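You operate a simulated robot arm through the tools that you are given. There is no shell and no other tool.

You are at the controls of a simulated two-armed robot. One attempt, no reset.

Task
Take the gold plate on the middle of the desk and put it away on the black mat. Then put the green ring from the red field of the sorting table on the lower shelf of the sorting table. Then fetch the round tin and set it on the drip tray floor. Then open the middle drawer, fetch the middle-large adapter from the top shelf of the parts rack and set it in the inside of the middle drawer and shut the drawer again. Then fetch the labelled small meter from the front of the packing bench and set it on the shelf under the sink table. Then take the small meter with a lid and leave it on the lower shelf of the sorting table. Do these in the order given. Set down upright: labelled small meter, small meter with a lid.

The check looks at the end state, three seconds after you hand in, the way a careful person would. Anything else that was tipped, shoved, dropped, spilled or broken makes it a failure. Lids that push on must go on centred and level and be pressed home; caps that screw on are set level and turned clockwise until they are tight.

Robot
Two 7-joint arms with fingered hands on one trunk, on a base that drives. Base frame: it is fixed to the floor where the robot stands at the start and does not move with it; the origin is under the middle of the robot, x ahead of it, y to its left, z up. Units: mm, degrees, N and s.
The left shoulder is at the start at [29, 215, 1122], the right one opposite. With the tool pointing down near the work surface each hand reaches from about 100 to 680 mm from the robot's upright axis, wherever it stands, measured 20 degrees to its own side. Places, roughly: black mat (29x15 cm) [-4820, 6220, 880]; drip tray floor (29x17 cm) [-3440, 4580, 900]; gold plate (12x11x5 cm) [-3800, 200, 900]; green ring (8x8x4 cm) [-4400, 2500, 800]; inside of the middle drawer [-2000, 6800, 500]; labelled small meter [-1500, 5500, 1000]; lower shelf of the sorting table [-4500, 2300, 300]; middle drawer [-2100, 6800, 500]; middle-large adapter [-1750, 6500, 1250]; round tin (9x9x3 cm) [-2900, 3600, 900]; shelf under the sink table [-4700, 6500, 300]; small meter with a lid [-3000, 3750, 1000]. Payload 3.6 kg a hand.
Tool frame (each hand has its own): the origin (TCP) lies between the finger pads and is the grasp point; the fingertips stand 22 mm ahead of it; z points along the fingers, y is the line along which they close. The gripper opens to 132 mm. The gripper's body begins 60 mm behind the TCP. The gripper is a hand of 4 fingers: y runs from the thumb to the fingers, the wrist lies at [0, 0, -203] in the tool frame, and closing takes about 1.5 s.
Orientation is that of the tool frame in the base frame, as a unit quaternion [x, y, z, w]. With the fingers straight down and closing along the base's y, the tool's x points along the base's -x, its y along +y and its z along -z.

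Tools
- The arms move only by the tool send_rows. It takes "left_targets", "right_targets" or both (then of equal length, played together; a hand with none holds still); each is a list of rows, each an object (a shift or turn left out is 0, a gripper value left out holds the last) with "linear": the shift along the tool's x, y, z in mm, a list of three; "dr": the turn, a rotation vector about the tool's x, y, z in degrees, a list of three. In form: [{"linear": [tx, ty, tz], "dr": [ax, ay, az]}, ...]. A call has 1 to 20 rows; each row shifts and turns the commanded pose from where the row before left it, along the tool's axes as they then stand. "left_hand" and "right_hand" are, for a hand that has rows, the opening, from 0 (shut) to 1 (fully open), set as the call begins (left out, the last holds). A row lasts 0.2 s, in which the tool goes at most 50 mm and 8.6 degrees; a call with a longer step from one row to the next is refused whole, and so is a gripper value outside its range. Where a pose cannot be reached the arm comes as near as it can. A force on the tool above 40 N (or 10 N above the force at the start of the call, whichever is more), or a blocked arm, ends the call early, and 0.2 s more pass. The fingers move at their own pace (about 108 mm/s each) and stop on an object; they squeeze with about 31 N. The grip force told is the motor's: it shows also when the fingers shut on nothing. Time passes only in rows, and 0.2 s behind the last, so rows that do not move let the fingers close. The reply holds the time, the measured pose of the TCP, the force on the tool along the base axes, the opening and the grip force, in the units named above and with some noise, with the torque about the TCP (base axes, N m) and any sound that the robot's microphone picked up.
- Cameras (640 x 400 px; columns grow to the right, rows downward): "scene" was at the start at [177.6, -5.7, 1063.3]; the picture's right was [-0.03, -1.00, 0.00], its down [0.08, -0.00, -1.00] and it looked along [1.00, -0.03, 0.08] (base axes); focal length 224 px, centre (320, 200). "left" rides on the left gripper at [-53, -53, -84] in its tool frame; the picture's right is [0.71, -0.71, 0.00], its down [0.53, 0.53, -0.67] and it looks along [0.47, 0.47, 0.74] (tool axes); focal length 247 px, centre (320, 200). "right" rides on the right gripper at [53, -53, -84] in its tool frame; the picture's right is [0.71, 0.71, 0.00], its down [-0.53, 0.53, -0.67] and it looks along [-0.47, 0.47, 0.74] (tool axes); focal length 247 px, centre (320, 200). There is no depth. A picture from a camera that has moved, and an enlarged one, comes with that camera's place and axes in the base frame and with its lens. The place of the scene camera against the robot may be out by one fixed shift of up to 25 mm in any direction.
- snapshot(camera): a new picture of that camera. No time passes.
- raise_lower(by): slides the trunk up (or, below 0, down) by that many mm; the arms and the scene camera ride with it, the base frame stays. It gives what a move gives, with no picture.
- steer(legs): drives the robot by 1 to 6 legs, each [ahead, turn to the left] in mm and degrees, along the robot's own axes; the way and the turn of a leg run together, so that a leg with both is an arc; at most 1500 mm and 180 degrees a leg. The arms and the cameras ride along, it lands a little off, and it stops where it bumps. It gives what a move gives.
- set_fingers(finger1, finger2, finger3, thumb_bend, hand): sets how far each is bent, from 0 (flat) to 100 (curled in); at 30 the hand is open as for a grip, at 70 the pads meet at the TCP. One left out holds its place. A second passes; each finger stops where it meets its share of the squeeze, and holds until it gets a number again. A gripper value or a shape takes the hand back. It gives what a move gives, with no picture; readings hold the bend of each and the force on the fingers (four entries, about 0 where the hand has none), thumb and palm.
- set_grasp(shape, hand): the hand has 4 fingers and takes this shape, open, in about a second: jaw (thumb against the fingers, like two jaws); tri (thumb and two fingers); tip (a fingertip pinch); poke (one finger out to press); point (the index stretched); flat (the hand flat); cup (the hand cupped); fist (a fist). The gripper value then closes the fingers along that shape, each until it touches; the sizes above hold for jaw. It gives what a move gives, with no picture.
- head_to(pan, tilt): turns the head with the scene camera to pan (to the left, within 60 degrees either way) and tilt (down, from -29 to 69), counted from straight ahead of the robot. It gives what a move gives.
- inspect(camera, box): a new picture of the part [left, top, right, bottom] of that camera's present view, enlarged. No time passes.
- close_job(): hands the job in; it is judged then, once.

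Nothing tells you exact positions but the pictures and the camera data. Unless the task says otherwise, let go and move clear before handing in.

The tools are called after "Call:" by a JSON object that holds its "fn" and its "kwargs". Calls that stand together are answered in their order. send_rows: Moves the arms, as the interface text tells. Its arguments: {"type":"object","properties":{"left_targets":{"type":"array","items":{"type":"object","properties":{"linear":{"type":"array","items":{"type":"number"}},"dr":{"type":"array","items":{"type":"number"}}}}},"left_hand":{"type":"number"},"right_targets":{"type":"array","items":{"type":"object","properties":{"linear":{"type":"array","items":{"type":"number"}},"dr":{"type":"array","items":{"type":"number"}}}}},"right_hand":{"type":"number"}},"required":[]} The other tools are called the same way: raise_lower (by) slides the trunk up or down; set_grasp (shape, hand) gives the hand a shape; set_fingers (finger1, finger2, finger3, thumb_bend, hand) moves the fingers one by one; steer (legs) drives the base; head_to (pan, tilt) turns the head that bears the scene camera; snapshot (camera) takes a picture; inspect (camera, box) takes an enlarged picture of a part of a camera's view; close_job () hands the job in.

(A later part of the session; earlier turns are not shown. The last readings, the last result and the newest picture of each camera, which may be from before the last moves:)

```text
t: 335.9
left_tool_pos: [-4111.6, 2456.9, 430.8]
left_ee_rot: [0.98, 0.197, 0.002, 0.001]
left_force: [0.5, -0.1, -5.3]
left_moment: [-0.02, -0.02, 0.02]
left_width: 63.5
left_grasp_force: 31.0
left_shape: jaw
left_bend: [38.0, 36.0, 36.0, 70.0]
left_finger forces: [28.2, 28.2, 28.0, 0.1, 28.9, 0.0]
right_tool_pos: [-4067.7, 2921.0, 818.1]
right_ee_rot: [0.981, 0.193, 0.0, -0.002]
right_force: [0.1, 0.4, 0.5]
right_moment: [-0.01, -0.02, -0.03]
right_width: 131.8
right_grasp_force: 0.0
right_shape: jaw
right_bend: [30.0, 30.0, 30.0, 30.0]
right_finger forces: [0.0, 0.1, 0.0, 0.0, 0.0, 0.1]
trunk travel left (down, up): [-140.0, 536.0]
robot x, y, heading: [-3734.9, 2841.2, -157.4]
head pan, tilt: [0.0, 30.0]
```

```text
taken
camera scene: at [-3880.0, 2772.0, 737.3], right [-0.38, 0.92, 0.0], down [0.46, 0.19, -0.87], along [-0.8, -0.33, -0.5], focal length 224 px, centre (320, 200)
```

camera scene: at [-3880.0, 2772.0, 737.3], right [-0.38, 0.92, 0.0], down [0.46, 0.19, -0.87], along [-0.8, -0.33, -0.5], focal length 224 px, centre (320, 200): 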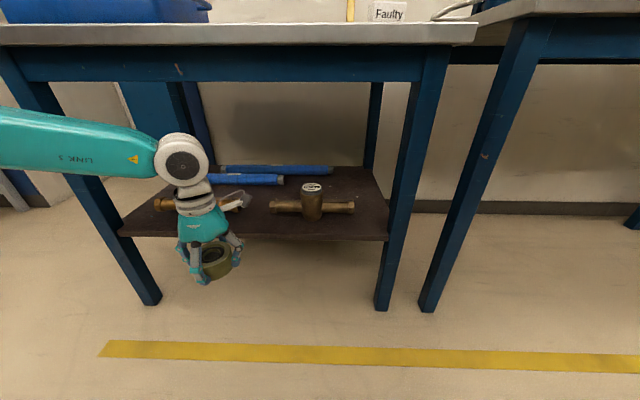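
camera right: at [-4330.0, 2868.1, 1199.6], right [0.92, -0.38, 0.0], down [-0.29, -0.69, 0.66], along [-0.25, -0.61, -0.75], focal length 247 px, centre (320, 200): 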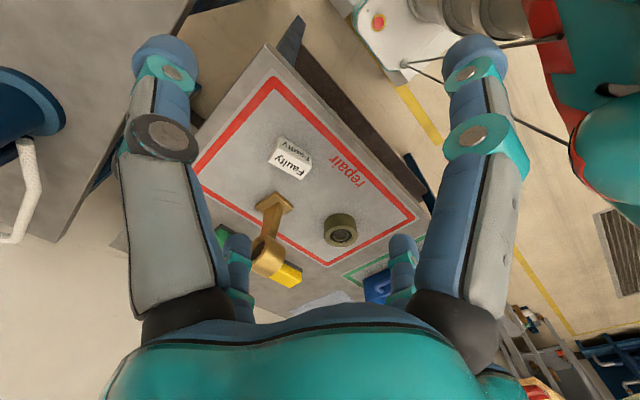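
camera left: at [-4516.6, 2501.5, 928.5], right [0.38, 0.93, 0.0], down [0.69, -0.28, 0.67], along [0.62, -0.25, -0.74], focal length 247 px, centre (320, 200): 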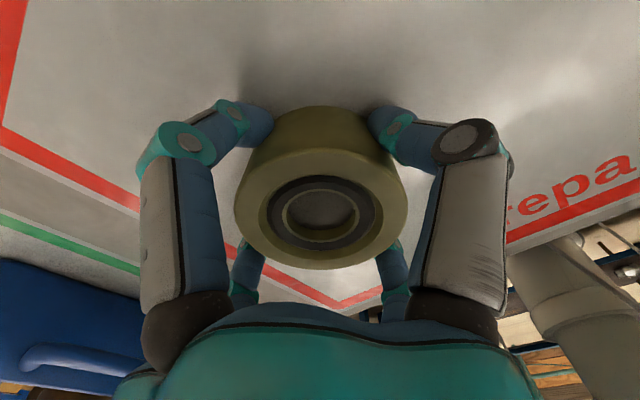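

The forearm is below the table's apron height. I'll lower the hand so the ring is just above shelf level and drive in part way, then check.

Call:
{"fn": "send_rows", "kwargs": {"left_targets": [{"linear": [0, 0, 25]}, {"linear": [0, 0, 25]}, {"linear": [0, 0, 22]}]}}

Call:
{"fn": "steer", "kwargs": {"legs": [[150, 0]]}}

Call:
{"fn": "snapshot", "kwargs": {"camera": "scene"}}

Call:
{"fn": "snapshot", "kwargs": {"camera": "left"}}

```text
t: 336.7
left_tool_pos: [-4111.6, 2457.4, 362.4]
left_ee_rot: [0.981, 0.196, 0.002, 0.002]
left_force: [1.4, 0.2, -5.5]
left_moment: [0.02, 0.03, -0.04]
left_width: 63.1
left_grasp_force: 31.2
left_shape: jaw
left_bend: [38.0, 36.0, 36.0, 70.0]
left_finger forces: [28.2, 28.1, 28.1, 0.1, 28.6, 0.0]
right_tool_pos: [-4068.0, 2921.6, 817.9]
right_ee_rot: [0.981, 0.192, 0.0, -0.002]
right_force: [0.0, 0.8, 0.3]
right_moment: [-0.03, -0.02, 0.01]
right_width: 131.9
right_grasp_force: 0.0
right_shape: jaw
right_bend: [30.0, 30.0, 30.0, 30.0]
right_finger forces: [0.0, 0.0, 0.1, 0.0, 0.0, 0.1]
trunk travel left (down, up): [-140.0, 536.0]
robot x, y, heading: [-3736.5, 2843.4, -157.5]
head pan, tilt: [0.0, 30.0]
```

```text
t: 338.1
left_tool_pos: [-4250.7, 2397.6, 360.7]
left_ee_rot: [0.98, 0.197, 0.002, 0.002]
left_force: [0.6, 0.1, -4.4]
left_moment: [-0.01, -0.01, -0.03]
left_width: 63.3
left_grasp_force: 31.2
left_shape: jaw
left_bend: [38.0, 36.0, 36.0, 70.0]
left_finger forces: [28.3, 28.1, 28.0, 0.1, 28.7, 0.0]
right_tool_pos: [-4207.0, 2862.6, 818.9]
right_ee_rot: [0.981, 0.194, 0.001, -0.002]
right_force: [0.5, 0.5, 0.3]
right_moment: [-0.02, 0.0, 0.0]
right_width: 132.1
right_grasp_force: 0.1
right_shape: jaw
right_bend: [30.0, 30.0, 30.0, 30.0]
right_finger forces: [0.0, 0.0, 0.0, 0.1, 0.1, 0.0]
trunk travel left (down, up): [-140.0, 536.0]
robot x, y, heading: [-3867.6, 2787.2, -157.5]
head pan, tilt: [0.0, 30.0]
```

```text
taken
camera scene: at [-4019.2, 2714.0, 737.3], right [-0.38, 0.92, 0.0], down [0.46, 0.19, -0.87], along [-0.8, -0.33, -0.5], focal length 224 px, centre (320, 200)
```

scene: 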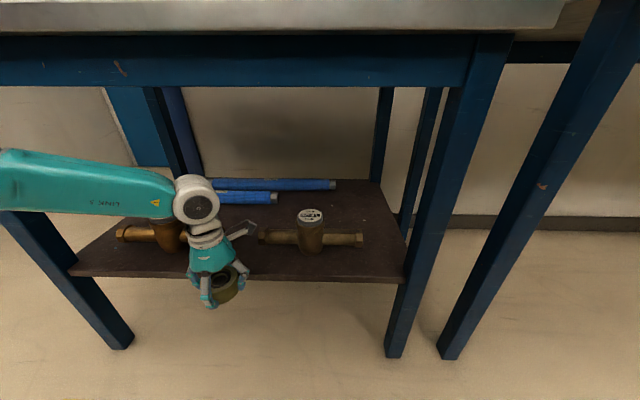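

```text
taken
camera left: at [-4320.4, 2427.7, 445.4], right [0.38, 0.93, 0.0], down [0.69, -0.28, 0.67], along [0.62, -0.25, -0.74], focal length 247 px, centre (320, 200)
```

left: 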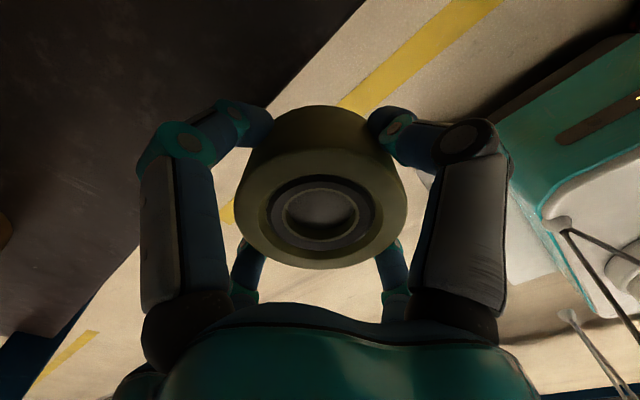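

Call:
{"fn": "inspect", "kwargs": {"camera": "scene", "box": [60, 170, 420, 330]}}

```text
1.78 times, centred on (240, 250) of scene
camera zoom: at [-4019.2, 2714.0, 737.3], right [-0.38, 0.92, 0.0], down [0.46, 0.19, -0.87], along [-0.8, -0.33, -0.5], focal length 398 px, centre (462, 111)
```

zoom: 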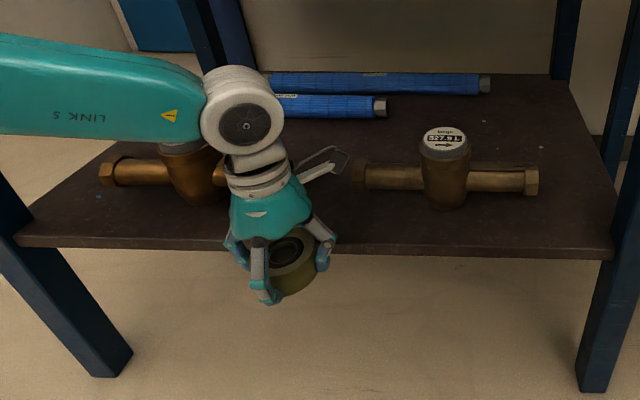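

Calibrating against the known ring position, the shelf top is at z ≈ 340 with its front edge at n ≈ -3144 — higher than I assumed. I'll raise the hand a bit, shift toward the centre of the gap, and move in.

Call:
{"fn": "send_rows", "kwargs": {"left_targets": [{"linear": [0, 0, -15]}, {"linear": [0, -13, -15]}, {"linear": [0, 0, 0]}]}}

Call:
{"fn": "steer", "kwargs": {"legs": [[55, 0]]}}

Call:
{"fn": "snapshot", "kwargs": {"camera": "left"}}

Call:
{"fn": "inspect", "kwargs": {"camera": "scene", "box": [60, 170, 420, 330]}}

```text
t: 338.9
left_tool_pos: [-4255.3, 2410.4, 393.2]
left_ee_rot: [0.981, 0.196, 0.002, 0.001]
left_force: [-0.1, 0.6, -5.4]
left_moment: [0.0, -0.02, 0.0]
left_width: 63.5
left_grasp_force: 30.9
left_shape: jaw
left_bend: [38.0, 36.0, 36.0, 70.0]
left_finger forces: [28.2, 28.2, 28.0, 0.0, 28.7, 0.0]
right_tool_pos: [-4206.6, 2863.0, 818.1]
right_ee_rot: [0.981, 0.194, 0.0, -0.002]
right_force: [-1.1, -0.4, -0.9]
right_moment: [-0.04, 0.01, 0.02]
right_width: 132.3
right_grasp_force: 0.1
right_shape: jaw
right_bend: [30.0, 30.0, 30.0, 30.0]
right_finger forces: [0.1, 0.0, 0.1, 0.0, 0.1, 0.1]
trunk travel left (down, up): [-140.0, 536.0]
robot x, y, heading: [-3871.4, 2786.2, -157.4]
head pan, tilt: [0.0, 30.0]
```

```text
t: 339.8
left_tool_pos: [-4307.1, 2388.2, 392.4]
left_ee_rot: [0.98, 0.197, 0.002, 0.001]
left_force: [-0.3, -0.2, -5.3]
left_moment: [0.04, -0.01, -0.01]
left_width: 63.2
left_grasp_force: 31.3
left_shape: jaw
left_bend: [38.0, 36.0, 36.0, 70.0]
left_finger forces: [28.4, 28.2, 28.1, 0.0, 28.8, 0.0]
right_tool_pos: [-4257.9, 2841.8, 819.1]
right_ee_rot: [0.981, 0.194, 0.0, -0.002]
right_force: [0.3, -0.3, -0.4]
right_moment: [0.01, 0.06, 0.01]
right_width: 132.3
right_grasp_force: 0.0
right_shape: jaw
right_bend: [30.0, 30.0, 30.0, 30.0]
right_finger forces: [0.0, 0.1, 0.0, 0.0, 0.0, 0.1]
trunk travel left (down, up): [-140.0, 536.0]
robot x, y, heading: [-3924.7, 2759.6, -157.3]
head pan, tilt: [0.0, 30.0]
```

```text
taken
camera left: at [-4377.3, 2418.3, 476.6], right [0.38, 0.93, 0.0], down [0.69, -0.28, 0.67], along [0.62, -0.25, -0.74], focal length 247 px, centre (320, 200)
```

left: 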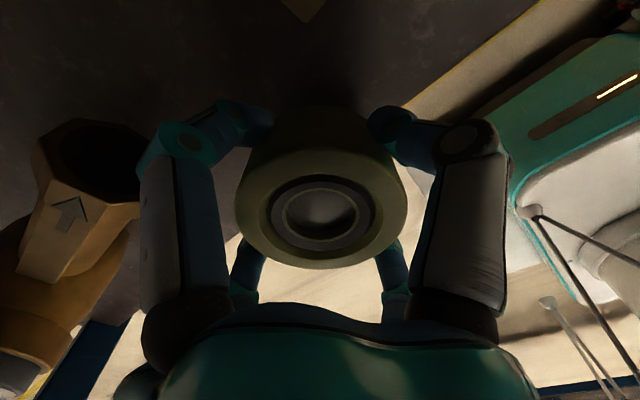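

```text
1.78 times, centred on (240, 250) of scene
camera zoom: at [-4070.3, 2692.8, 737.3], right [-0.38, 0.92, 0.0], down [0.46, 0.19, -0.87], along [-0.8, -0.33, -0.5], focal length 398 px, centre (462, 111)
```

zoom: 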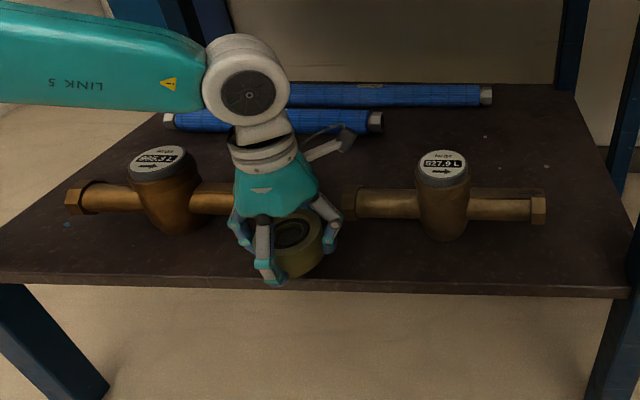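

The rear finger must fit between the two pipe ends, whose gap centre is at about t = 3793. I'll shift 12 mm right and 19 mm forward, then lower gently onto the shelf.

Call:
{"fn": "send_rows", "kwargs": {"left_targets": [{"linear": [0, -12, 0]}, {"linear": [-10, 0, 0]}, {"linear": [-9, 0, 0]}, {"linear": [0, 0, 0]}]}}

Call:
{"fn": "snapshot", "kwargs": {"camera": "left"}}

Call:
{"fn": "inspect", "kwargs": {"camera": "scene", "box": [130, 190, 330, 310]}}

```text
t: 340.8
left_tool_pos: [-4330.1, 2391.9, 393.8]
left_ee_rot: [0.981, 0.196, 0.002, 0.001]
left_force: [-1.0, -0.3, -5.8]
left_moment: [-0.01, 0.0, -0.04]
left_width: 63.2
left_grasp_force: 30.3
left_shape: jaw
left_bend: [38.0, 36.0, 36.0, 70.0]
left_finger forces: [28.3, 28.2, 28.0, 0.0, 28.6, 0.0]
right_tool_pos: [-4258.5, 2841.3, 819.6]
right_ee_rot: [0.981, 0.193, 0.0, -0.002]
right_force: [0.2, 0.3, 0.3]
right_moment: [0.01, 0.0, 0.01]
right_width: 131.9
right_grasp_force: 0.0
right_shape: jaw
right_bend: [30.0, 30.0, 30.0, 30.0]
right_finger forces: [0.0, 0.0, 0.1, 0.0, 0.0, 0.0]
trunk travel left (down, up): [-140.0, 536.0]
robot x, y, heading: [-3922.7, 2763.3, -157.6]
head pan, tilt: [0.0, 30.0]
```

```text
taken
camera left: at [-4399.7, 2421.3, 477.6], right [0.38, 0.93, 0.0], down [0.69, -0.28, 0.67], along [0.62, -0.25, -0.74], focal length 247 px, centre (320, 200)
```

left: 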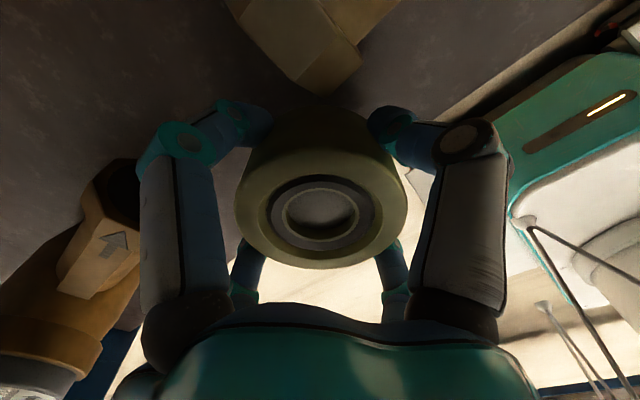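

```text
3.20 times, centred on (230, 250) of scene
camera zoom: at [-4070.4, 2692.8, 737.3], right [-0.38, 0.92, 0.0], down [0.46, 0.19, -0.87], along [-0.8, -0.33, -0.5], focal length 716 px, centre (608, 40)
```

zoom: 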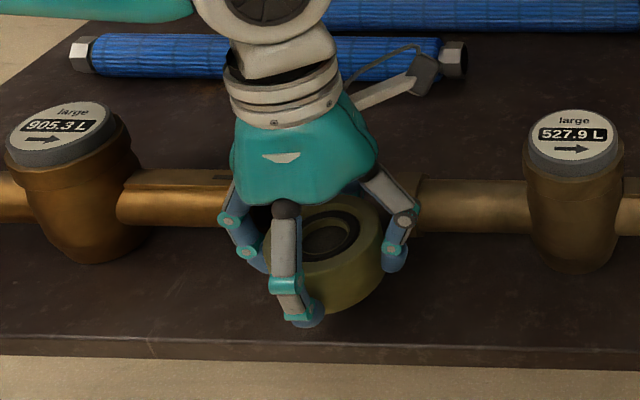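

The ring hangs between the pipe ends with clearance on all fingers. I'll lower it onto the shelf.

Call:
{"fn": "send_rows", "kwargs": {"left_targets": [{"linear": [0, 0, 8]}, {"linear": [0, 0, 6]}, {"linear": [0, 0, 3]}, {"linear": [0, 0, 0]}]}}

Call:
{"fn": "send_rows", "kwargs": {"left_targets": [{"linear": [0, 0, 3]}, {"linear": [0, 0, 3]}, {"linear": [0, 0, 0]}]}}

```text
t: 341.8
left_tool_pos: [-4329.3, 2390.9, 375.9]
left_ee_rot: [0.98, 0.197, 0.002, 0.002]
left_force: [-0.2, 0.8, -6.2]
left_moment: [0.01, 0.03, 0.01]
left_width: 63.3
left_grasp_force: 31.3
left_shape: jaw
left_bend: [38.0, 36.0, 36.0, 70.0]
left_finger forces: [28.3, 28.1, 28.0, 0.1, 28.7, 0.1]
right_tool_pos: [-4257.7, 2841.9, 819.4]
right_ee_rot: [0.981, 0.193, 0.0, -0.002]
right_force: [-0.5, 0.8, -0.5]
right_moment: [0.01, -0.01, 0.0]
right_width: 132.0
right_grasp_force: 0.1
right_shape: jaw
right_bend: [30.0, 30.0, 30.0, 30.0]
right_finger forces: [0.0, 0.1, 0.0, 0.0, 0.1, 0.0]
trunk travel left (down, up): [-140.0, 536.0]
robot x, y, heading: [-3922.5, 2760.4, -157.5]
head pan, tilt: [0.0, 30.0]
```

```text
t: 342.6
left_tool_pos: [-4328.6, 2391.0, 370.7]
left_ee_rot: [0.98, 0.197, 0.002, 0.002]
left_force: [-0.2, -0.1, -5.8]
left_moment: [0.0, 0.03, -0.01]
left_width: 63.4
left_grasp_force: 30.7
left_shape: jaw
left_bend: [38.0, 36.0, 36.0, 70.0]
left_finger forces: [28.3, 28.3, 28.0, 0.1, 28.7, 0.0]
right_tool_pos: [-4258.1, 2841.4, 819.7]
right_ee_rot: [0.981, 0.194, 0.001, -0.002]
right_force: [0.1, 0.2, 0.0]
right_moment: [0.0, 0.01, 0.0]
right_width: 131.9
right_grasp_force: 0.1
right_shape: jaw
right_bend: [30.0, 30.0, 30.0, 30.0]
right_finger forces: [0.1, 0.0, 0.0, 0.0, 0.1, 0.0]
trunk travel left (down, up): [-140.0, 536.0]
robot x, y, heading: [-3924.0, 2762.1, -157.5]
head pan, tilt: [0.0, 30.0]
```

Call:
{"fn": "send_rows", "kwargs": {"left_targets": [{"linear": [0, 0, 3]}, {"linear": [0, 0, 3]}, {"linear": [0, 0, 3]}, {"linear": [0, 0, 0]}]}}

Call:
{"fn": "send_rows", "kwargs": {"left_targets": [{"linear": [0, 0, 3]}, {"linear": [0, 0, 3]}, {"linear": [0, 0, 0]}]}}

```text
t: 343.6
left_tool_pos: [-4330.9, 2391.6, 363.9]
left_ee_rot: [0.981, 0.196, 0.0, 0.001]
left_force: [6.0, -2.9, 14.6]
left_moment: [0.04, -0.13, -0.06]
left_width: 63.3
left_grasp_force: 30.8
left_shape: jaw
left_bend: [38.0, 36.0, 36.0, 70.0]
left_finger forces: [28.8, 30.0, 30.3, 0.0, 29.9, 0.0]
right_tool_pos: [-4256.9, 2842.3, 820.6]
right_ee_rot: [0.981, 0.193, -0.001, -0.002]
right_force: [-0.3, -0.6, -0.5]
right_moment: [-0.01, 0.0, -0.04]
right_width: 132.2
right_grasp_force: 0.0
right_shape: jaw
right_bend: [30.0, 30.0, 30.0, 30.0]
right_finger forces: [0.0, 0.1, 0.1, 0.0, 0.1, 0.0]
trunk travel left (down, up): [-140.0, 536.0]
robot x, y, heading: [-3924.4, 2763.7, -157.3]
head pan, tilt: [0.0, 30.0]
```

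```text
t: 344.2
left_tool_pos: [-4331.9, 2392.0, 363.4]
left_ee_rot: [0.98, 0.197, 0.0, 0.001]
left_force: [9.7, -1.1, 24.2]
left_moment: [0.11, -0.26, -0.07]
left_width: 63.8
left_grasp_force: 30.9
left_shape: jaw
left_bend: [38.0, 36.0, 35.0, 70.0]
left_finger forces: [30.8, 32.0, 33.0, 0.0, 33.5, 0.1]
right_tool_pos: [-4255.9, 2842.8, 820.2]
right_ee_rot: [0.981, 0.193, 0.0, -0.001]
right_force: [-0.3, 0.5, -0.3]
right_moment: [0.0, 0.01, -0.04]
right_width: 132.3
right_grasp_force: 0.0
right_shape: jaw
right_bend: [30.0, 30.0, 30.0, 30.0]
right_finger forces: [0.1, 0.0, 0.1, 0.1, 0.0, 0.0]
trunk travel left (down, up): [-140.0, 536.0]
robot x, y, heading: [-3922.8, 2763.4, -157.3]
head pan, tilt: [0.0, 30.0]
stopped in row 2 (left hand): the force on the tool passed its limit at 43 N (the readings are from after the stop); the commanded pose is now the measured one
```

Contact: the ring stands on the shelf. I'll relieve the pressure by 2 mm and open the hand partly.

Call:
{"fn": "send_rows", "kwargs": {"left_targets": [{"linear": [0, 0, -1.5]}, {"linear": [0, 0, 0]}]}}

Call:
{"fn": "send_rows", "kwargs": {"left_targets": [{"linear": [0, 0, 0]}, {"linear": [0, 0, 0]}, {"linear": [0, 0, 0]}, {"linear": [0, 0, 0]}, {"linear": [0, 0, 0]}], "left_hand": 0.8}}

Call:
{"fn": "snapshot", "kwargs": {"camera": "left"}}

Call:
{"fn": "inspect", "kwargs": {"camera": "scene", "box": [130, 190, 330, 310]}}

```text
t: 344.8
left_tool_pos: [-4331.2, 2392.5, 364.1]
left_ee_rot: [0.98, 0.197, 0.0, 0.002]
left_force: [5.7, 0.6, 19.9]
left_moment: [0.08, -0.19, -0.02]
left_width: 63.6
left_grasp_force: 31.0
left_shape: jaw
left_bend: [38.0, 36.0, 35.0, 70.0]
left_finger forces: [31.8, 31.3, 32.0, 0.0, 34.1, 0.1]
right_tool_pos: [-4255.5, 2842.0, 820.6]
right_ee_rot: [0.981, 0.193, -0.001, -0.002]
right_force: [0.4, -0.3, 0.2]
right_moment: [0.01, -0.03, -0.02]
right_width: 131.8
right_grasp_force: 0.2
right_shape: jaw
right_bend: [30.0, 30.0, 30.0, 30.0]
right_finger forces: [0.1, 0.0, 0.0, 0.0, 0.0, 0.0]
trunk travel left (down, up): [-140.0, 536.0]
robot x, y, heading: [-3923.6, 2765.2, -157.2]
head pan, tilt: [0.0, 30.0]
```

```text
t: 346.0
left_tool_pos: [-4330.2, 2392.1, 361.3]
left_ee_rot: [0.98, 0.197, 0.0, 0.001]
left_force: [1.0, 1.8, 6.9]
left_moment: [-0.07, 0.37, -0.07]
left_width: 104.0
left_grasp_force: 0.0
left_shape: jaw
left_bend: [26.0, 25.0, 25.0, 47.0]
left_finger forces: [7.4, 0.0, 0.0, 0.1, 0.0, 0.0]
right_tool_pos: [-4256.2, 2841.4, 820.4]
right_ee_rot: [0.981, 0.193, -0.001, -0.002]
right_force: [0.0, -0.3, 0.8]
right_moment: [-0.02, -0.03, 0.03]
right_width: 131.8
right_grasp_force: 0.0
right_shape: jaw
right_bend: [30.0, 30.0, 30.0, 30.0]
right_finger forces: [0.0, 0.1, 0.0, 0.0, 0.1, 0.0]
trunk travel left (down, up): [-140.0, 536.0]
robot x, y, heading: [-3921.2, 2766.1, -157.4]
head pan, tilt: [0.0, 30.0]
```

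```text
taken
camera left: at [-4400.4, 2421.6, 445.8], right [0.38, 0.93, 0.0], down [0.69, -0.28, 0.67], along [0.62, -0.26, -0.74], focal length 247 px, centre (320, 200)
```

left: 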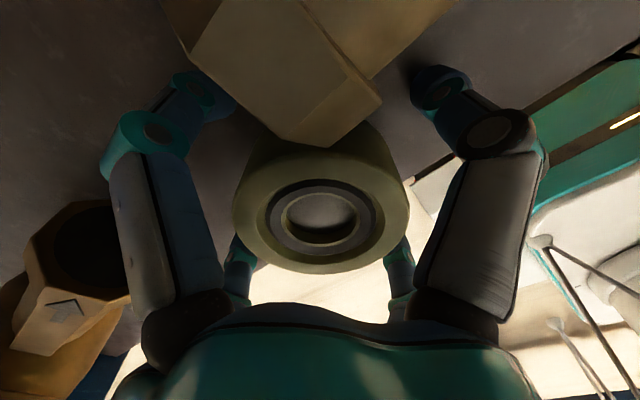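

```text
3.20 times, centred on (230, 250) of scene
camera zoom: at [-4069.8, 2693.2, 737.5], right [-0.38, 0.92, 0.0], down [0.46, 0.19, -0.87], along [-0.8, -0.33, -0.5], focal length 716 px, centre (608, 40)
```

zoom: 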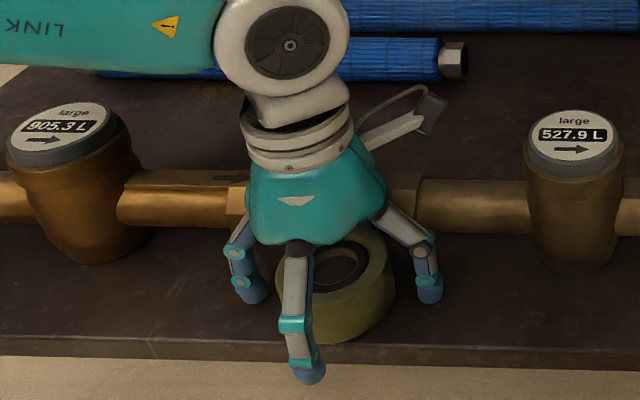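

Call:
{"fn": "send_rows", "kwargs": {"left_targets": [{"linear": [0, 0, -5]}, {"linear": [0, 0, -10]}, {"linear": [0, 0, -15]}, {"linear": [0, 0, -20]}, {"linear": [0, 0, -10]}]}}

Call:
{"fn": "snapshot", "kwargs": {"camera": "left"}}

Call:
{"fn": "inspect", "kwargs": {"camera": "scene", "box": [130, 190, 330, 310]}}

```text
t: 347.2
left_tool_pos: [-4329.8, 2390.8, 421.7]
left_ee_rot: [0.98, 0.197, 0.0, 0.002]
left_force: [0.5, 0.3, 0.1]
left_moment: [-0.02, -0.03, 0.04]
left_width: 105.1
left_grasp_force: 0.1
left_shape: jaw
left_bend: [25.0, 25.0, 25.0, 47.0]
left_finger forces: [0.0, 0.0, 0.0, 0.0, 0.0, 0.0]
right_tool_pos: [-4257.7, 2840.6, 819.2]
right_ee_rot: [0.981, 0.194, 0.0, -0.002]
right_force: [-0.4, 0.0, -0.4]
right_moment: [0.0, 0.02, 0.0]
right_width: 131.9
right_grasp_force: 0.1
right_shape: jaw
right_bend: [30.0, 30.0, 30.0, 30.0]
right_finger forces: [0.1, 0.1, 0.0, 0.1, 0.0, 0.0]
trunk travel left (down, up): [-140.0, 536.0]
robot x, y, heading: [-3921.6, 2763.1, -157.2]
head pan, tilt: [0.0, 30.0]
```

```text
taken
camera left: at [-4400.3, 2421.2, 505.8], right [0.38, 0.93, 0.0], down [0.69, -0.28, 0.67], along [0.62, -0.26, -0.74], focal length 247 px, centre (320, 200)
```

left: 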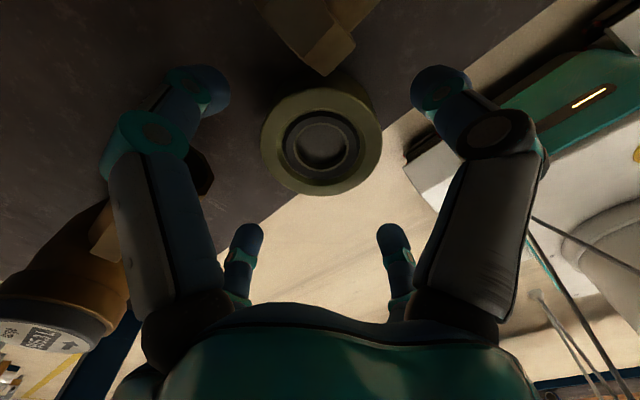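

```text
3.20 times, centred on (230, 250) of scene
camera zoom: at [-4070.2, 2692.9, 737.4], right [-0.38, 0.92, 0.0], down [0.46, 0.19, -0.87], along [-0.8, -0.33, -0.5], focal length 716 px, centre (608, 40)
```

zoom: 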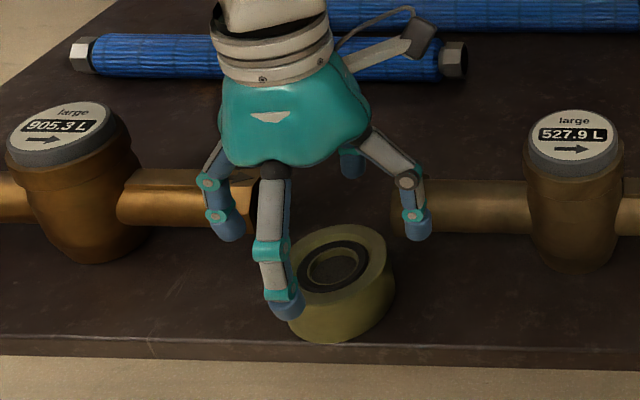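

The green ring stands on the shelf just inside its front edge. I'll draw the hand straight back out and then reverse away.

Call:
{"fn": "send_rows", "kwargs": {"left_targets": [{"linear": [20, 0, -5]}, {"linear": [25, 0, 0]}, {"linear": [30, 0, 0]}, {"linear": [30, 0, 0]}, {"linear": [30, 0, 0]}]}}

Call:
{"fn": "steer", "kwargs": {"legs": [[-250, 0]]}}

Call:
{"fn": "snapshot", "kwargs": {"camera": "scene"}}

```text
t: 348.4
left_tool_pos: [-4206.2, 2444.4, 425.6]
left_ee_rot: [0.98, 0.197, 0.0, 0.002]
left_force: [-0.3, 0.2, 0.2]
left_moment: [-0.02, 0.0, 0.0]
left_width: 105.3
left_grasp_force: 0.1
left_shape: jaw
left_bend: [25.0, 25.0, 25.0, 47.0]
left_finger forces: [0.1, 0.0, 0.1, 0.1, 0.0, 0.0]
right_tool_pos: [-4258.2, 2841.0, 820.5]
right_ee_rot: [0.981, 0.193, 0.0, -0.002]
right_force: [-0.8, 0.2, -0.5]
right_moment: [0.0, 0.03, 0.03]
right_width: 131.9
right_grasp_force: 0.1
right_shape: jaw
right_bend: [30.0, 30.0, 30.0, 30.0]
right_finger forces: [0.0, 0.0, 0.0, 0.1, 0.0, 0.0]
trunk travel left (down, up): [-140.0, 536.0]
robot x, y, heading: [-3927.4, 2760.8, -157.6]
head pan, tilt: [0.0, 30.0]
```

```text
t: 350.2
left_tool_pos: [-3973.6, 2539.4, 425.7]
left_ee_rot: [0.98, 0.199, 0.001, 0.002]
left_force: [-1.0, -0.2, 0.4]
left_moment: [0.01, 0.02, 0.02]
left_width: 105.4
left_grasp_force: 0.0
left_shape: jaw
left_bend: [25.0, 25.0, 25.0, 47.0]
left_finger forces: [0.0, 0.1, 0.0, 0.1, 0.1, 0.0]
right_tool_pos: [-4024.5, 2938.3, 819.9]
right_ee_rot: [0.981, 0.194, 0.0, -0.001]
right_force: [0.5, 0.3, 0.0]
right_moment: [0.0, -0.03, 0.0]
right_width: 132.0
right_grasp_force: 0.0
right_shape: jaw
right_bend: [30.0, 30.0, 30.0, 30.0]
right_finger forces: [0.0, 0.1, 0.0, 0.0, 0.0, 0.1]
trunk travel left (down, up): [-140.0, 536.0]
robot x, y, heading: [-3692.6, 2855.5, -157.0]
head pan, tilt: [0.0, 30.0]
```

```text
taken
camera scene: at [-3837.4, 2789.3, 737.4], right [-0.39, 0.92, 0.0], down [0.46, 0.19, -0.87], along [-0.8, -0.33, -0.5], focal length 224 px, centre (320, 200)
```

scene: 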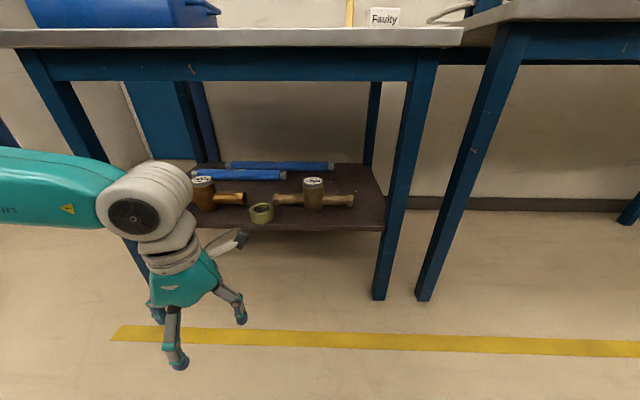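

Task two is done: the green ring stands on the lower shelf. Next is the round tin on the bench line across the aisle; I'll raise the trunk and left hand, then turn and head there.

Call:
{"fn": "raise_lower", "kwargs": {"by": 260}}

Call:
{"fn": "send_rows", "kwargs": {"left_targets": [{"linear": [0, 0, -42]}, {"linear": [0, 0, -42]}, {"linear": [0, 0, -42]}, {"linear": [0, 0, -42]}, {"linear": [0, 0, -42]}, {"linear": [0, 0, -42]}, {"linear": [0, 0, -42]}, {"linear": [0, 0, -42]}, {"linear": [0, 0, -42]}, {"linear": [0, 0, -42]}], "left_hand": 1}}

Call:
{"fn": "steer", "kwargs": {"legs": [[0, -30]]}}

Call:
{"fn": "steer", "kwargs": {"legs": [[0, -30]]}}

Call:
{"fn": "steer", "kwargs": {"legs": [[0, -31]]}}

```text
t: 352.9
left_tool_pos: [-3974.3, 2540.4, 686.1]
left_ee_rot: [0.98, 0.198, 0.002, 0.002]
left_force: [0.0, 0.5, 0.6]
left_moment: [-0.02, 0.0, -0.04]
left_width: 105.3
left_grasp_force: 0.1
left_shape: jaw
left_bend: [25.0, 25.0, 25.0, 47.0]
left_finger forces: [0.0, 0.1, 0.1, 0.0, 0.0, 0.0]
right_tool_pos: [-4025.8, 2937.2, 1080.9]
right_ee_rot: [0.981, 0.193, 0.001, -0.001]
right_force: [0.0, 0.2, 0.6]
right_moment: [-0.01, 0.02, 0.02]
right_width: 131.8
right_grasp_force: 0.1
right_shape: jaw
right_bend: [30.0, 30.0, 30.0, 30.0]
right_finger forces: [0.0, 0.1, 0.0, 0.0, 0.0, 0.1]
trunk travel left (down, up): [-400.0, 276.0]
robot x, y, heading: [-3694.5, 2859.1, -157.4]
head pan, tilt: [0.0, 30.0]
```

```text
t: 355.1
left_tool_pos: [-3976.6, 2540.2, 1110.4]
left_ee_rot: [0.98, 0.198, 0.001, 0.002]
left_force: [-0.3, 0.4, 0.3]
left_moment: [0.0, -0.01, 0.0]
left_width: 132.0
left_grasp_force: 0.0
left_shape: jaw
left_bend: [30.0, 30.0, 30.0, 30.0]
left_finger forces: [0.0, 0.0, 0.1, 0.0, 0.1, 0.1]
right_tool_pos: [-4026.5, 2938.4, 1081.4]
right_ee_rot: [0.981, 0.194, -0.001, -0.002]
right_force: [0.1, -0.4, 0.1]
right_moment: [-0.02, -0.02, 0.0]
right_width: 131.9
right_grasp_force: 0.1
right_shape: jaw
right_bend: [30.0, 30.0, 30.0, 30.0]
right_finger forces: [0.1, 0.0, 0.0, 0.0, 0.0, 0.0]
trunk travel left (down, up): [-400.0, 276.0]
robot x, y, heading: [-3691.1, 2854.9, -157.5]
head pan, tilt: [0.0, 30.0]
```

```text
t: 357.0
left_tool_pos: [-4095.5, 2730.3, 1108.6]
left_ee_rot: [0.998, -0.067, 0.001, 0.001]
left_force: [-0.5, 0.4, 0.6]
left_moment: [0.0, -0.02, -0.01]
left_width: 131.9
left_grasp_force: 0.1
left_shape: jaw
left_bend: [30.0, 30.0, 30.0, 30.0]
left_finger forces: [0.0, 0.0, 0.0, 0.0, 0.1, 0.1]
right_tool_pos: [-3936.8, 3097.8, 1081.0]
right_ee_rot: [0.997, -0.071, 0.001, -0.001]
right_force: [-0.9, 0.3, 0.5]
right_moment: [0.0, 0.04, 0.02]
right_width: 132.2
right_grasp_force: 0.1
right_shape: jaw
right_bend: [30.0, 30.0, 30.0, 30.0]
right_finger forces: [0.0, 0.0, 0.0, 0.0, 0.0, 0.0]
trunk travel left (down, up): [-400.0, 276.0]
robot x, y, heading: [-3695.2, 2836.3, 171.6]
head pan, tilt: [0.0, 30.0]
```

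```text
t: 358.9
left_tool_pos: [-4093.9, 2951.6, 1109.4]
left_ee_rot: [0.945, -0.327, 0.0, 0.003]
left_force: [0.0, 0.8, 0.4]
left_moment: [0.0, -0.01, -0.03]
left_width: 131.8
left_grasp_force: 0.1
left_shape: jaw
left_bend: [30.0, 30.0, 30.0, 30.0]
left_finger forces: [0.1, 0.1, 0.0, 0.1, 0.0, 0.0]
right_tool_pos: [-3770.6, 3186.2, 1081.1]
right_ee_rot: [0.943, -0.331, 0.0, -0.001]
right_force: [0.5, -0.4, -0.3]
right_moment: [0.02, 0.03, 0.01]
right_width: 132.2
right_grasp_force: 0.0
right_shape: jaw
right_bend: [30.0, 30.0, 30.0, 30.0]
right_finger forces: [0.1, 0.0, 0.1, 0.1, 0.1, 0.1]
trunk travel left (down, up): [-400.0, 276.0]
robot x, y, heading: [-3708.7, 2819.0, 141.7]
head pan, tilt: [0.0, 30.0]
```

```text
t: 360.9
left_tool_pos: [-3970.4, 3131.2, 1109.8]
left_ee_rot: [0.823, -0.568, -0.001, 0.002]
left_force: [1.0, 0.2, -0.4]
left_moment: [0.01, 0.0, 0.02]
left_width: 131.8
left_grasp_force: 0.1
left_shape: jaw
left_bend: [30.0, 30.0, 30.0, 30.0]
left_finger forces: [0.1, 0.0, 0.0, 0.0, 0.1, 0.0]
right_tool_pos: [-3572.0, 3166.8, 1081.4]
right_ee_rot: [0.82, -0.572, 0.002, -0.001]
right_force: [-0.1, 0.0, 0.2]
right_moment: [-0.01, 0.02, -0.03]
right_width: 132.1
right_grasp_force: 0.0
right_shape: jaw
right_bend: [30.0, 30.0, 30.0, 30.0]
right_finger forces: [0.0, 0.1, 0.0, 0.0, 0.1, 0.0]
trunk travel left (down, up): [-400.0, 276.0]
robot x, y, heading: [-3731.8, 2806.9, 110.8]
head pan, tilt: [0.0, 30.0]
```

Call:
{"fn": "steer", "kwargs": {"legs": [[330, 0]]}}

Call:
{"fn": "head_to", "kwargs": {"pan": -55, "tilt": 20}}

Call:
{"fn": "snapshot", "kwargs": {"camera": "scene"}}

```text
t: 363.1
left_tool_pos: [-4086.8, 3445.6, 1110.9]
left_ee_rot: [0.822, -0.57, -0.001, 0.002]
left_force: [0.6, -0.3, 0.6]
left_moment: [-0.03, 0.04, 0.0]
left_width: 131.9
left_grasp_force: 0.0
left_shape: jaw
left_bend: [30.0, 30.0, 30.0, 30.0]
left_finger forces: [0.0, 0.1, 0.0, 0.0, 0.1, 0.0]
right_tool_pos: [-3689.7, 3480.2, 1081.9]
right_ee_rot: [0.82, -0.572, 0.001, -0.001]
right_force: [-0.2, 0.5, -0.3]
right_moment: [-0.01, -0.01, -0.01]
right_width: 131.8
right_grasp_force: 0.0
right_shape: jaw
right_bend: [30.0, 30.0, 30.0, 30.0]
right_finger forces: [0.0, 0.1, 0.0, 0.1, 0.0, 0.1]
trunk travel left (down, up): [-400.0, 276.0]
robot x, y, heading: [-3848.6, 3121.3, 110.4]
head pan, tilt: [0.0, 30.0]
```

```text
t: 364.3
left_tool_pos: [-4086.7, 3445.8, 1111.1]
left_ee_rot: [0.822, -0.569, -0.001, 0.002]
left_force: [-1.0, 1.0, -0.2]
left_moment: [0.05, -0.03, 0.0]
left_width: 132.1
left_grasp_force: 0.1
left_shape: jaw
left_bend: [30.0, 30.0, 30.0, 30.0]
left_finger forces: [0.1, 0.0, 0.1, 0.0, 0.0, 0.1]
right_tool_pos: [-3687.4, 3478.4, 1082.2]
right_ee_rot: [0.819, -0.573, 0.001, -0.001]
right_force: [0.5, -0.6, -0.2]
right_moment: [0.0, 0.02, 0.03]
right_width: 132.0
right_grasp_force: 0.1
right_shape: jaw
right_bend: [30.0, 30.0, 30.0, 30.0]
right_finger forces: [0.1, 0.0, 0.0, 0.0, 0.0, 0.0]
trunk travel left (down, up): [-400.0, 276.0]
robot x, y, heading: [-3848.1, 3125.4, 110.2]
head pan, tilt: [-55.0, 20.0]
```

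```text
taken
camera scene: at [-3812.8, 3268.3, 1024.3], right [0.82, -0.57, 0.0], down [-0.19, -0.28, -0.94], along [0.53, 0.77, -0.34], focal length 224 px, centre (320, 200)
```

scene: 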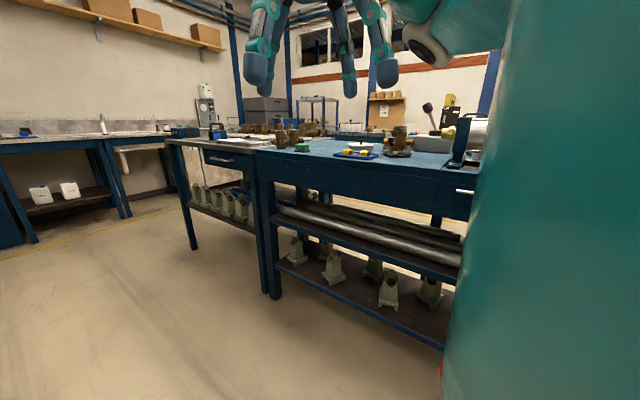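

Call:
{"fn": "steer", "kwargs": {"legs": [[0, -30]]}}

Call:
{"fn": "steer", "kwargs": {"legs": [[0, -30]]}}

Call:
{"fn": "steer", "kwargs": {"legs": [[0, -29]]}}

Call:
{"fn": "head_to", "kwargs": {"pan": 0, "tilt": 15}}

Call:
{"fn": "snapshot", "kwargs": {"camera": "scene"}}

```text
t: 366.2
left_tool_pos: [-3896.0, 3518.4, 1111.1]
left_ee_rot: [-0.65, 0.76, 0.002, -0.001]
left_force: [0.4, -0.6, -0.9]
left_moment: [0.0, 0.0, 0.04]
left_width: 132.0
left_grasp_force: 0.0
left_shape: jaw
left_bend: [30.0, 30.0, 30.0, 30.0]
left_finger forces: [0.0, 0.0, 0.0, 0.0, 0.0, 0.1]
right_tool_pos: [-3533.2, 3350.8, 1081.8]
right_ee_rot: [-0.646, 0.763, 0.0, 0.001]
right_force: [0.4, -0.5, -0.2]
right_moment: [0.0, -0.01, 0.01]
right_width: 132.2
right_grasp_force: 0.0
right_shape: jaw
right_bend: [30.0, 30.0, 30.0, 30.0]
right_finger forces: [0.0, 0.0, 0.0, 0.0, 0.0, 0.0]
trunk travel left (down, up): [-400.0, 276.0]
robot x, y, heading: [-3876.9, 3121.0, 80.7]
head pan, tilt: [-55.0, 20.0]
```

```text
t: 368.1
left_tool_pos: [-3694.8, 3477.4, 1111.9]
left_ee_rot: [-0.429, 0.903, 0.002, 0.0]
left_force: [1.1, 0.5, 0.5]
left_moment: [-0.02, -0.01, -0.02]
left_width: 132.2
left_grasp_force: 0.1
left_shape: jaw
left_bend: [30.0, 30.0, 30.0, 30.0]
left_finger forces: [0.0, 0.0, 0.0, 0.0, 0.1, 0.0]
right_tool_pos: [-3463.6, 3149.8, 1082.0]
right_ee_rot: [-0.424, 0.905, -0.001, 0.0]
right_force: [0.9, -0.2, 0.6]
right_moment: [-0.01, -0.01, 0.0]
right_width: 132.2
right_grasp_force: 0.0
right_shape: jaw
right_bend: [30.0, 30.0, 30.0, 30.0]
right_finger forces: [0.1, 0.1, 0.1, 0.0, 0.0, 0.1]
trunk travel left (down, up): [-400.0, 276.0]
robot x, y, heading: [-3886.6, 3141.7, 50.2]
head pan, tilt: [-55.0, 20.0]
```

```text
t: 370.4
left_tool_pos: [-3556.9, 3339.7, 1113.9]
left_ee_rot: [-0.193, 0.981, 0.003, 0.001]
left_force: [0.1, -0.5, -0.4]
left_moment: [0.03, -0.02, -0.03]
left_width: 132.3
left_grasp_force: 0.1
left_shape: jaw
left_bend: [30.0, 30.0, 30.0, 30.0]
left_finger forces: [0.0, 0.0, 0.1, 0.0, 0.1, 0.1]
right_tool_pos: [-3511.4, 2942.5, 1083.6]
right_ee_rot: [-0.187, 0.982, -0.002, 0.001]
right_force: [-0.9, -1.4, -0.2]
right_moment: [0.0, -0.04, -0.02]
right_width: 131.9
right_grasp_force: 0.1
right_shape: jaw
right_bend: [30.0, 30.0, 30.0, 30.0]
right_finger forces: [0.1, 0.0, 0.1, 0.1, 0.1, 0.0]
trunk travel left (down, up): [-400.0, 276.0]
robot x, y, heading: [-3902.0, 3157.5, 22.1]
head pan, tilt: [-55.0, 20.0]
stopped in leg 1: the robot was blocked; the commanded pose is now the measured one
```

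```text
t: 371.6
left_tool_pos: [-3555.5, 3340.8, 1113.7]
left_ee_rot: [-0.194, 0.981, 0.001, 0.0]
left_force: [-0.3, 0.3, 0.9]
left_moment: [0.02, -0.01, -0.03]
left_width: 132.0
left_grasp_force: 0.0
left_shape: jaw
left_bend: [30.0, 30.0, 30.0, 30.0]
left_finger forces: [0.1, 0.1, 0.0, 0.0, 0.0, 0.0]
right_tool_pos: [-3510.2, 2944.4, 1083.5]
right_ee_rot: [-0.187, 0.982, -0.001, 0.001]
right_force: [-0.3, -0.7, 0.5]
right_moment: [-0.01, -0.01, -0.01]
right_width: 132.1
right_grasp_force: 0.0
right_shape: jaw
right_bend: [30.0, 30.0, 30.0, 30.0]
right_finger forces: [0.1, 0.0, 0.0, 0.0, 0.0, 0.1]
trunk travel left (down, up): [-400.0, 276.0]
robot x, y, heading: [-3898.6, 3164.2, 22.1]
head pan, tilt: [0.0, 15.0]
```

```text
taken
camera scene: at [-3727.4, 3222.3, 1032.4], right [0.38, -0.93, 0.0], down [-0.24, -0.1, -0.97], along [0.89, 0.36, -0.26], focal length 224 px, centre (320, 200)
```

scene: 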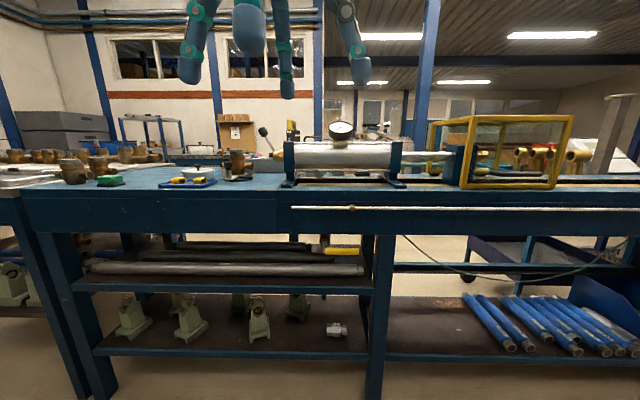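

I'm facing the bench. I'll bring the hands back to a central position and zoom on the bench top to find the round tin.

Call:
{"fn": "send_rows", "kwargs": {"left_targets": [{"linear": [0, 30, 0]}, {"linear": [0, 30, 0]}, {"linear": [0, 30, 0]}, {"linear": [0, 30, 0]}, {"linear": [0, 0, 0]}], "right_targets": [{"linear": [-10, 35, 0]}, {"linear": [-10, 35, 0]}, {"linear": [-10, 35, 0]}, {"linear": [-10, 35, 0]}, {"linear": [0, 20, 0]}]}}

Call:
{"fn": "inspect", "kwargs": {"camera": "scene", "box": [40, 110, 300, 220]}}

Call:
{"fn": "inspect", "kwargs": {"camera": "scene", "box": [230, 100, 480, 220]}}

```text
t: 372.9
left_tool_pos: [-3600.6, 3452.2, 1112.1]
left_ee_rot: [-0.191, 0.981, 0.002, 0.0]
left_force: [0.2, -0.1, 0.7]
left_moment: [-0.01, 0.0, 0.02]
left_width: 132.0
left_grasp_force: 0.2
left_shape: jaw
left_bend: [30.0, 30.0, 30.0, 30.0]
left_finger forces: [0.1, 0.1, 0.0, 0.1, 0.0, 0.0]
right_tool_pos: [-3531.4, 3107.8, 1082.8]
right_ee_rot: [-0.186, 0.982, -0.003, 0.002]
right_force: [0.7, -0.1, 0.3]
right_moment: [-0.01, -0.01, 0.02]
right_width: 131.9
right_grasp_force: 0.1
right_shape: jaw
right_bend: [30.0, 30.0, 30.0, 30.0]
right_finger forces: [0.1, 0.1, 0.1, 0.0, 0.1, 0.0]
trunk travel left (down, up): [-400.0, 276.0]
robot x, y, heading: [-3897.7, 3160.7, 22.2]
head pan, tilt: [0.0, 15.0]
```

```text
2.46 times, centred on (170, 165) of scene
camera zoom: at [-3727.2, 3222.5, 1032.3], right [0.38, -0.93, 0.0], down [-0.24, -0.1, -0.97], along [0.89, 0.36, -0.26], focal length 551 px, centre (689, 286)
```

zoom: 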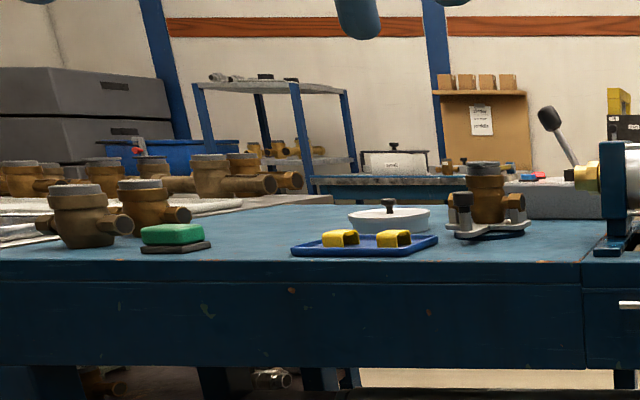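

```text
2.56 times, centred on (355, 160) of scene
camera zoom: at [-3727.2, 3222.5, 1032.3], right [0.38, -0.93, 0.0], down [-0.24, -0.1, -0.97], along [0.89, 0.36, -0.26], focal length 573 px, centre (230, 302)
```

zoom: 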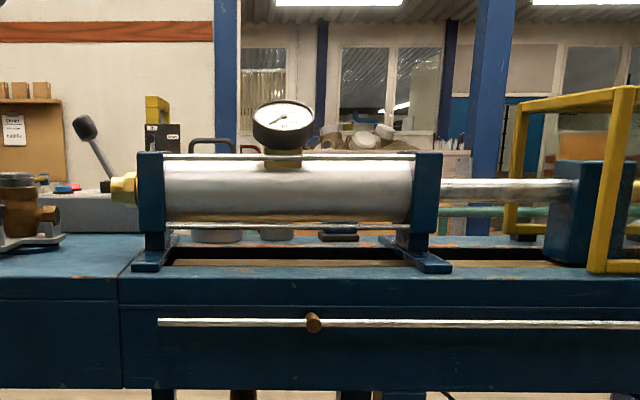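

The round tin seems to be behind the hydraulic cylinder on the bench. I'll raise the trunk to look over it.

Call:
{"fn": "raise_lower", "kwargs": {"by": 260}}

Call:
{"fn": "head_to", "kwargs": {"pan": 5, "tilt": 30}}

Call:
{"fn": "snapshot", "kwargs": {"camera": "scene"}}

Call:
{"fn": "inspect", "kwargs": {"camera": "scene", "box": [230, 60, 430, 200]}}

```text
t: 375.5
left_tool_pos: [-3601.2, 3452.6, 1374.2]
left_ee_rot: [-0.194, 0.981, 0.001, 0.0]
left_force: [-0.3, 0.2, 0.5]
left_moment: [0.01, -0.01, 0.01]
left_width: 132.1
left_grasp_force: 0.0
left_shape: jaw
left_bend: [30.0, 30.0, 30.0, 30.0]
left_finger forces: [0.0, 0.0, 0.0, 0.1, 0.0, 0.0]
right_tool_pos: [-3532.2, 3108.0, 1344.6]
right_ee_rot: [-0.188, 0.982, -0.001, 0.001]
right_force: [0.7, -0.1, -0.8]
right_moment: [0.01, 0.01, -0.01]
right_width: 132.0
right_grasp_force: 0.1
right_shape: jaw
right_bend: [30.0, 30.0, 30.0, 30.0]
right_finger forces: [0.1, 0.0, 0.1, 0.0, 0.0, 0.0]
trunk travel left (down, up): [-660.0, 16.0]
robot x, y, heading: [-3897.0, 3161.9, 22.2]
head pan, tilt: [0.0, 15.0]
```

```text
t: 376.3
left_tool_pos: [-3601.1, 3453.3, 1373.0]
left_ee_rot: [-0.194, 0.981, 0.002, 0.001]
left_force: [-0.2, 0.3, -0.1]
left_moment: [0.0, -0.02, 0.0]
left_width: 131.9
left_grasp_force: 0.1
left_shape: jaw
left_bend: [30.0, 30.0, 30.0, 30.0]
left_finger forces: [0.0, 0.1, 0.0, 0.0, 0.1, 0.1]
right_tool_pos: [-3530.8, 3107.1, 1344.7]
right_ee_rot: [-0.188, 0.982, -0.002, 0.001]
right_force: [0.3, 0.1, -0.2]
right_moment: [-0.02, 0.01, -0.03]
right_width: 132.1
right_grasp_force: 0.1
right_shape: jaw
right_bend: [30.0, 30.0, 30.0, 30.0]
right_finger forces: [0.0, 0.0, 0.0, 0.0, 0.1, 0.0]
trunk travel left (down, up): [-660.0, 16.0]
robot x, y, heading: [-3902.4, 3160.1, 21.9]
head pan, tilt: [5.0, 30.0]
```

```text
taken
camera scene: at [-3734.4, 3228.1, 1271.0], right [0.46, -0.89, 0.0], down [-0.44, -0.23, -0.87], along [0.77, 0.4, -0.5], focal length 224 px, centre (320, 200)
```

scene: 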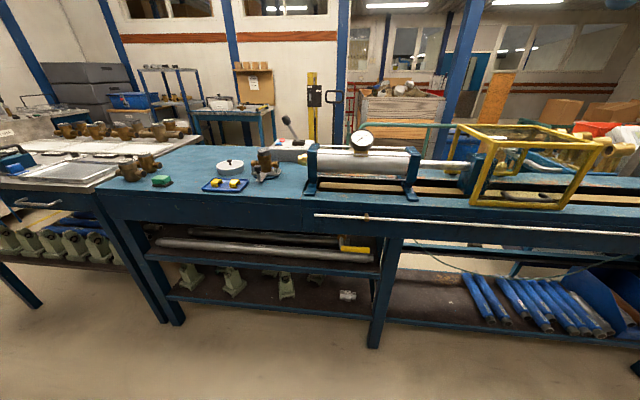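

```text
2.86 times, centred on (330, 130) of scene
camera zoom: at [-3734.4, 3228.1, 1271.0], right [0.46, -0.89, 0.0], down [-0.44, -0.23, -0.87], along [0.77, 0.4, -0.5], focal length 640 px, centre (291, 400)
```

zoom: 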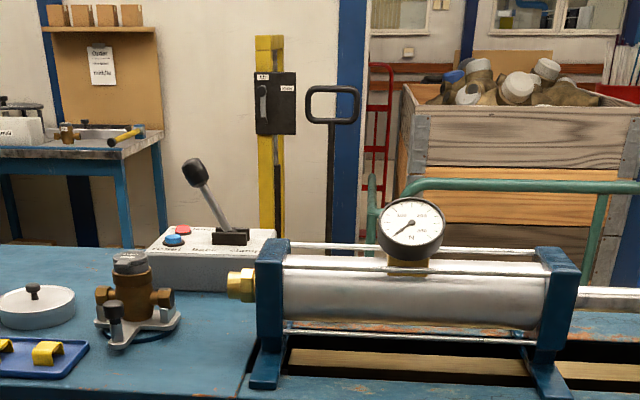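

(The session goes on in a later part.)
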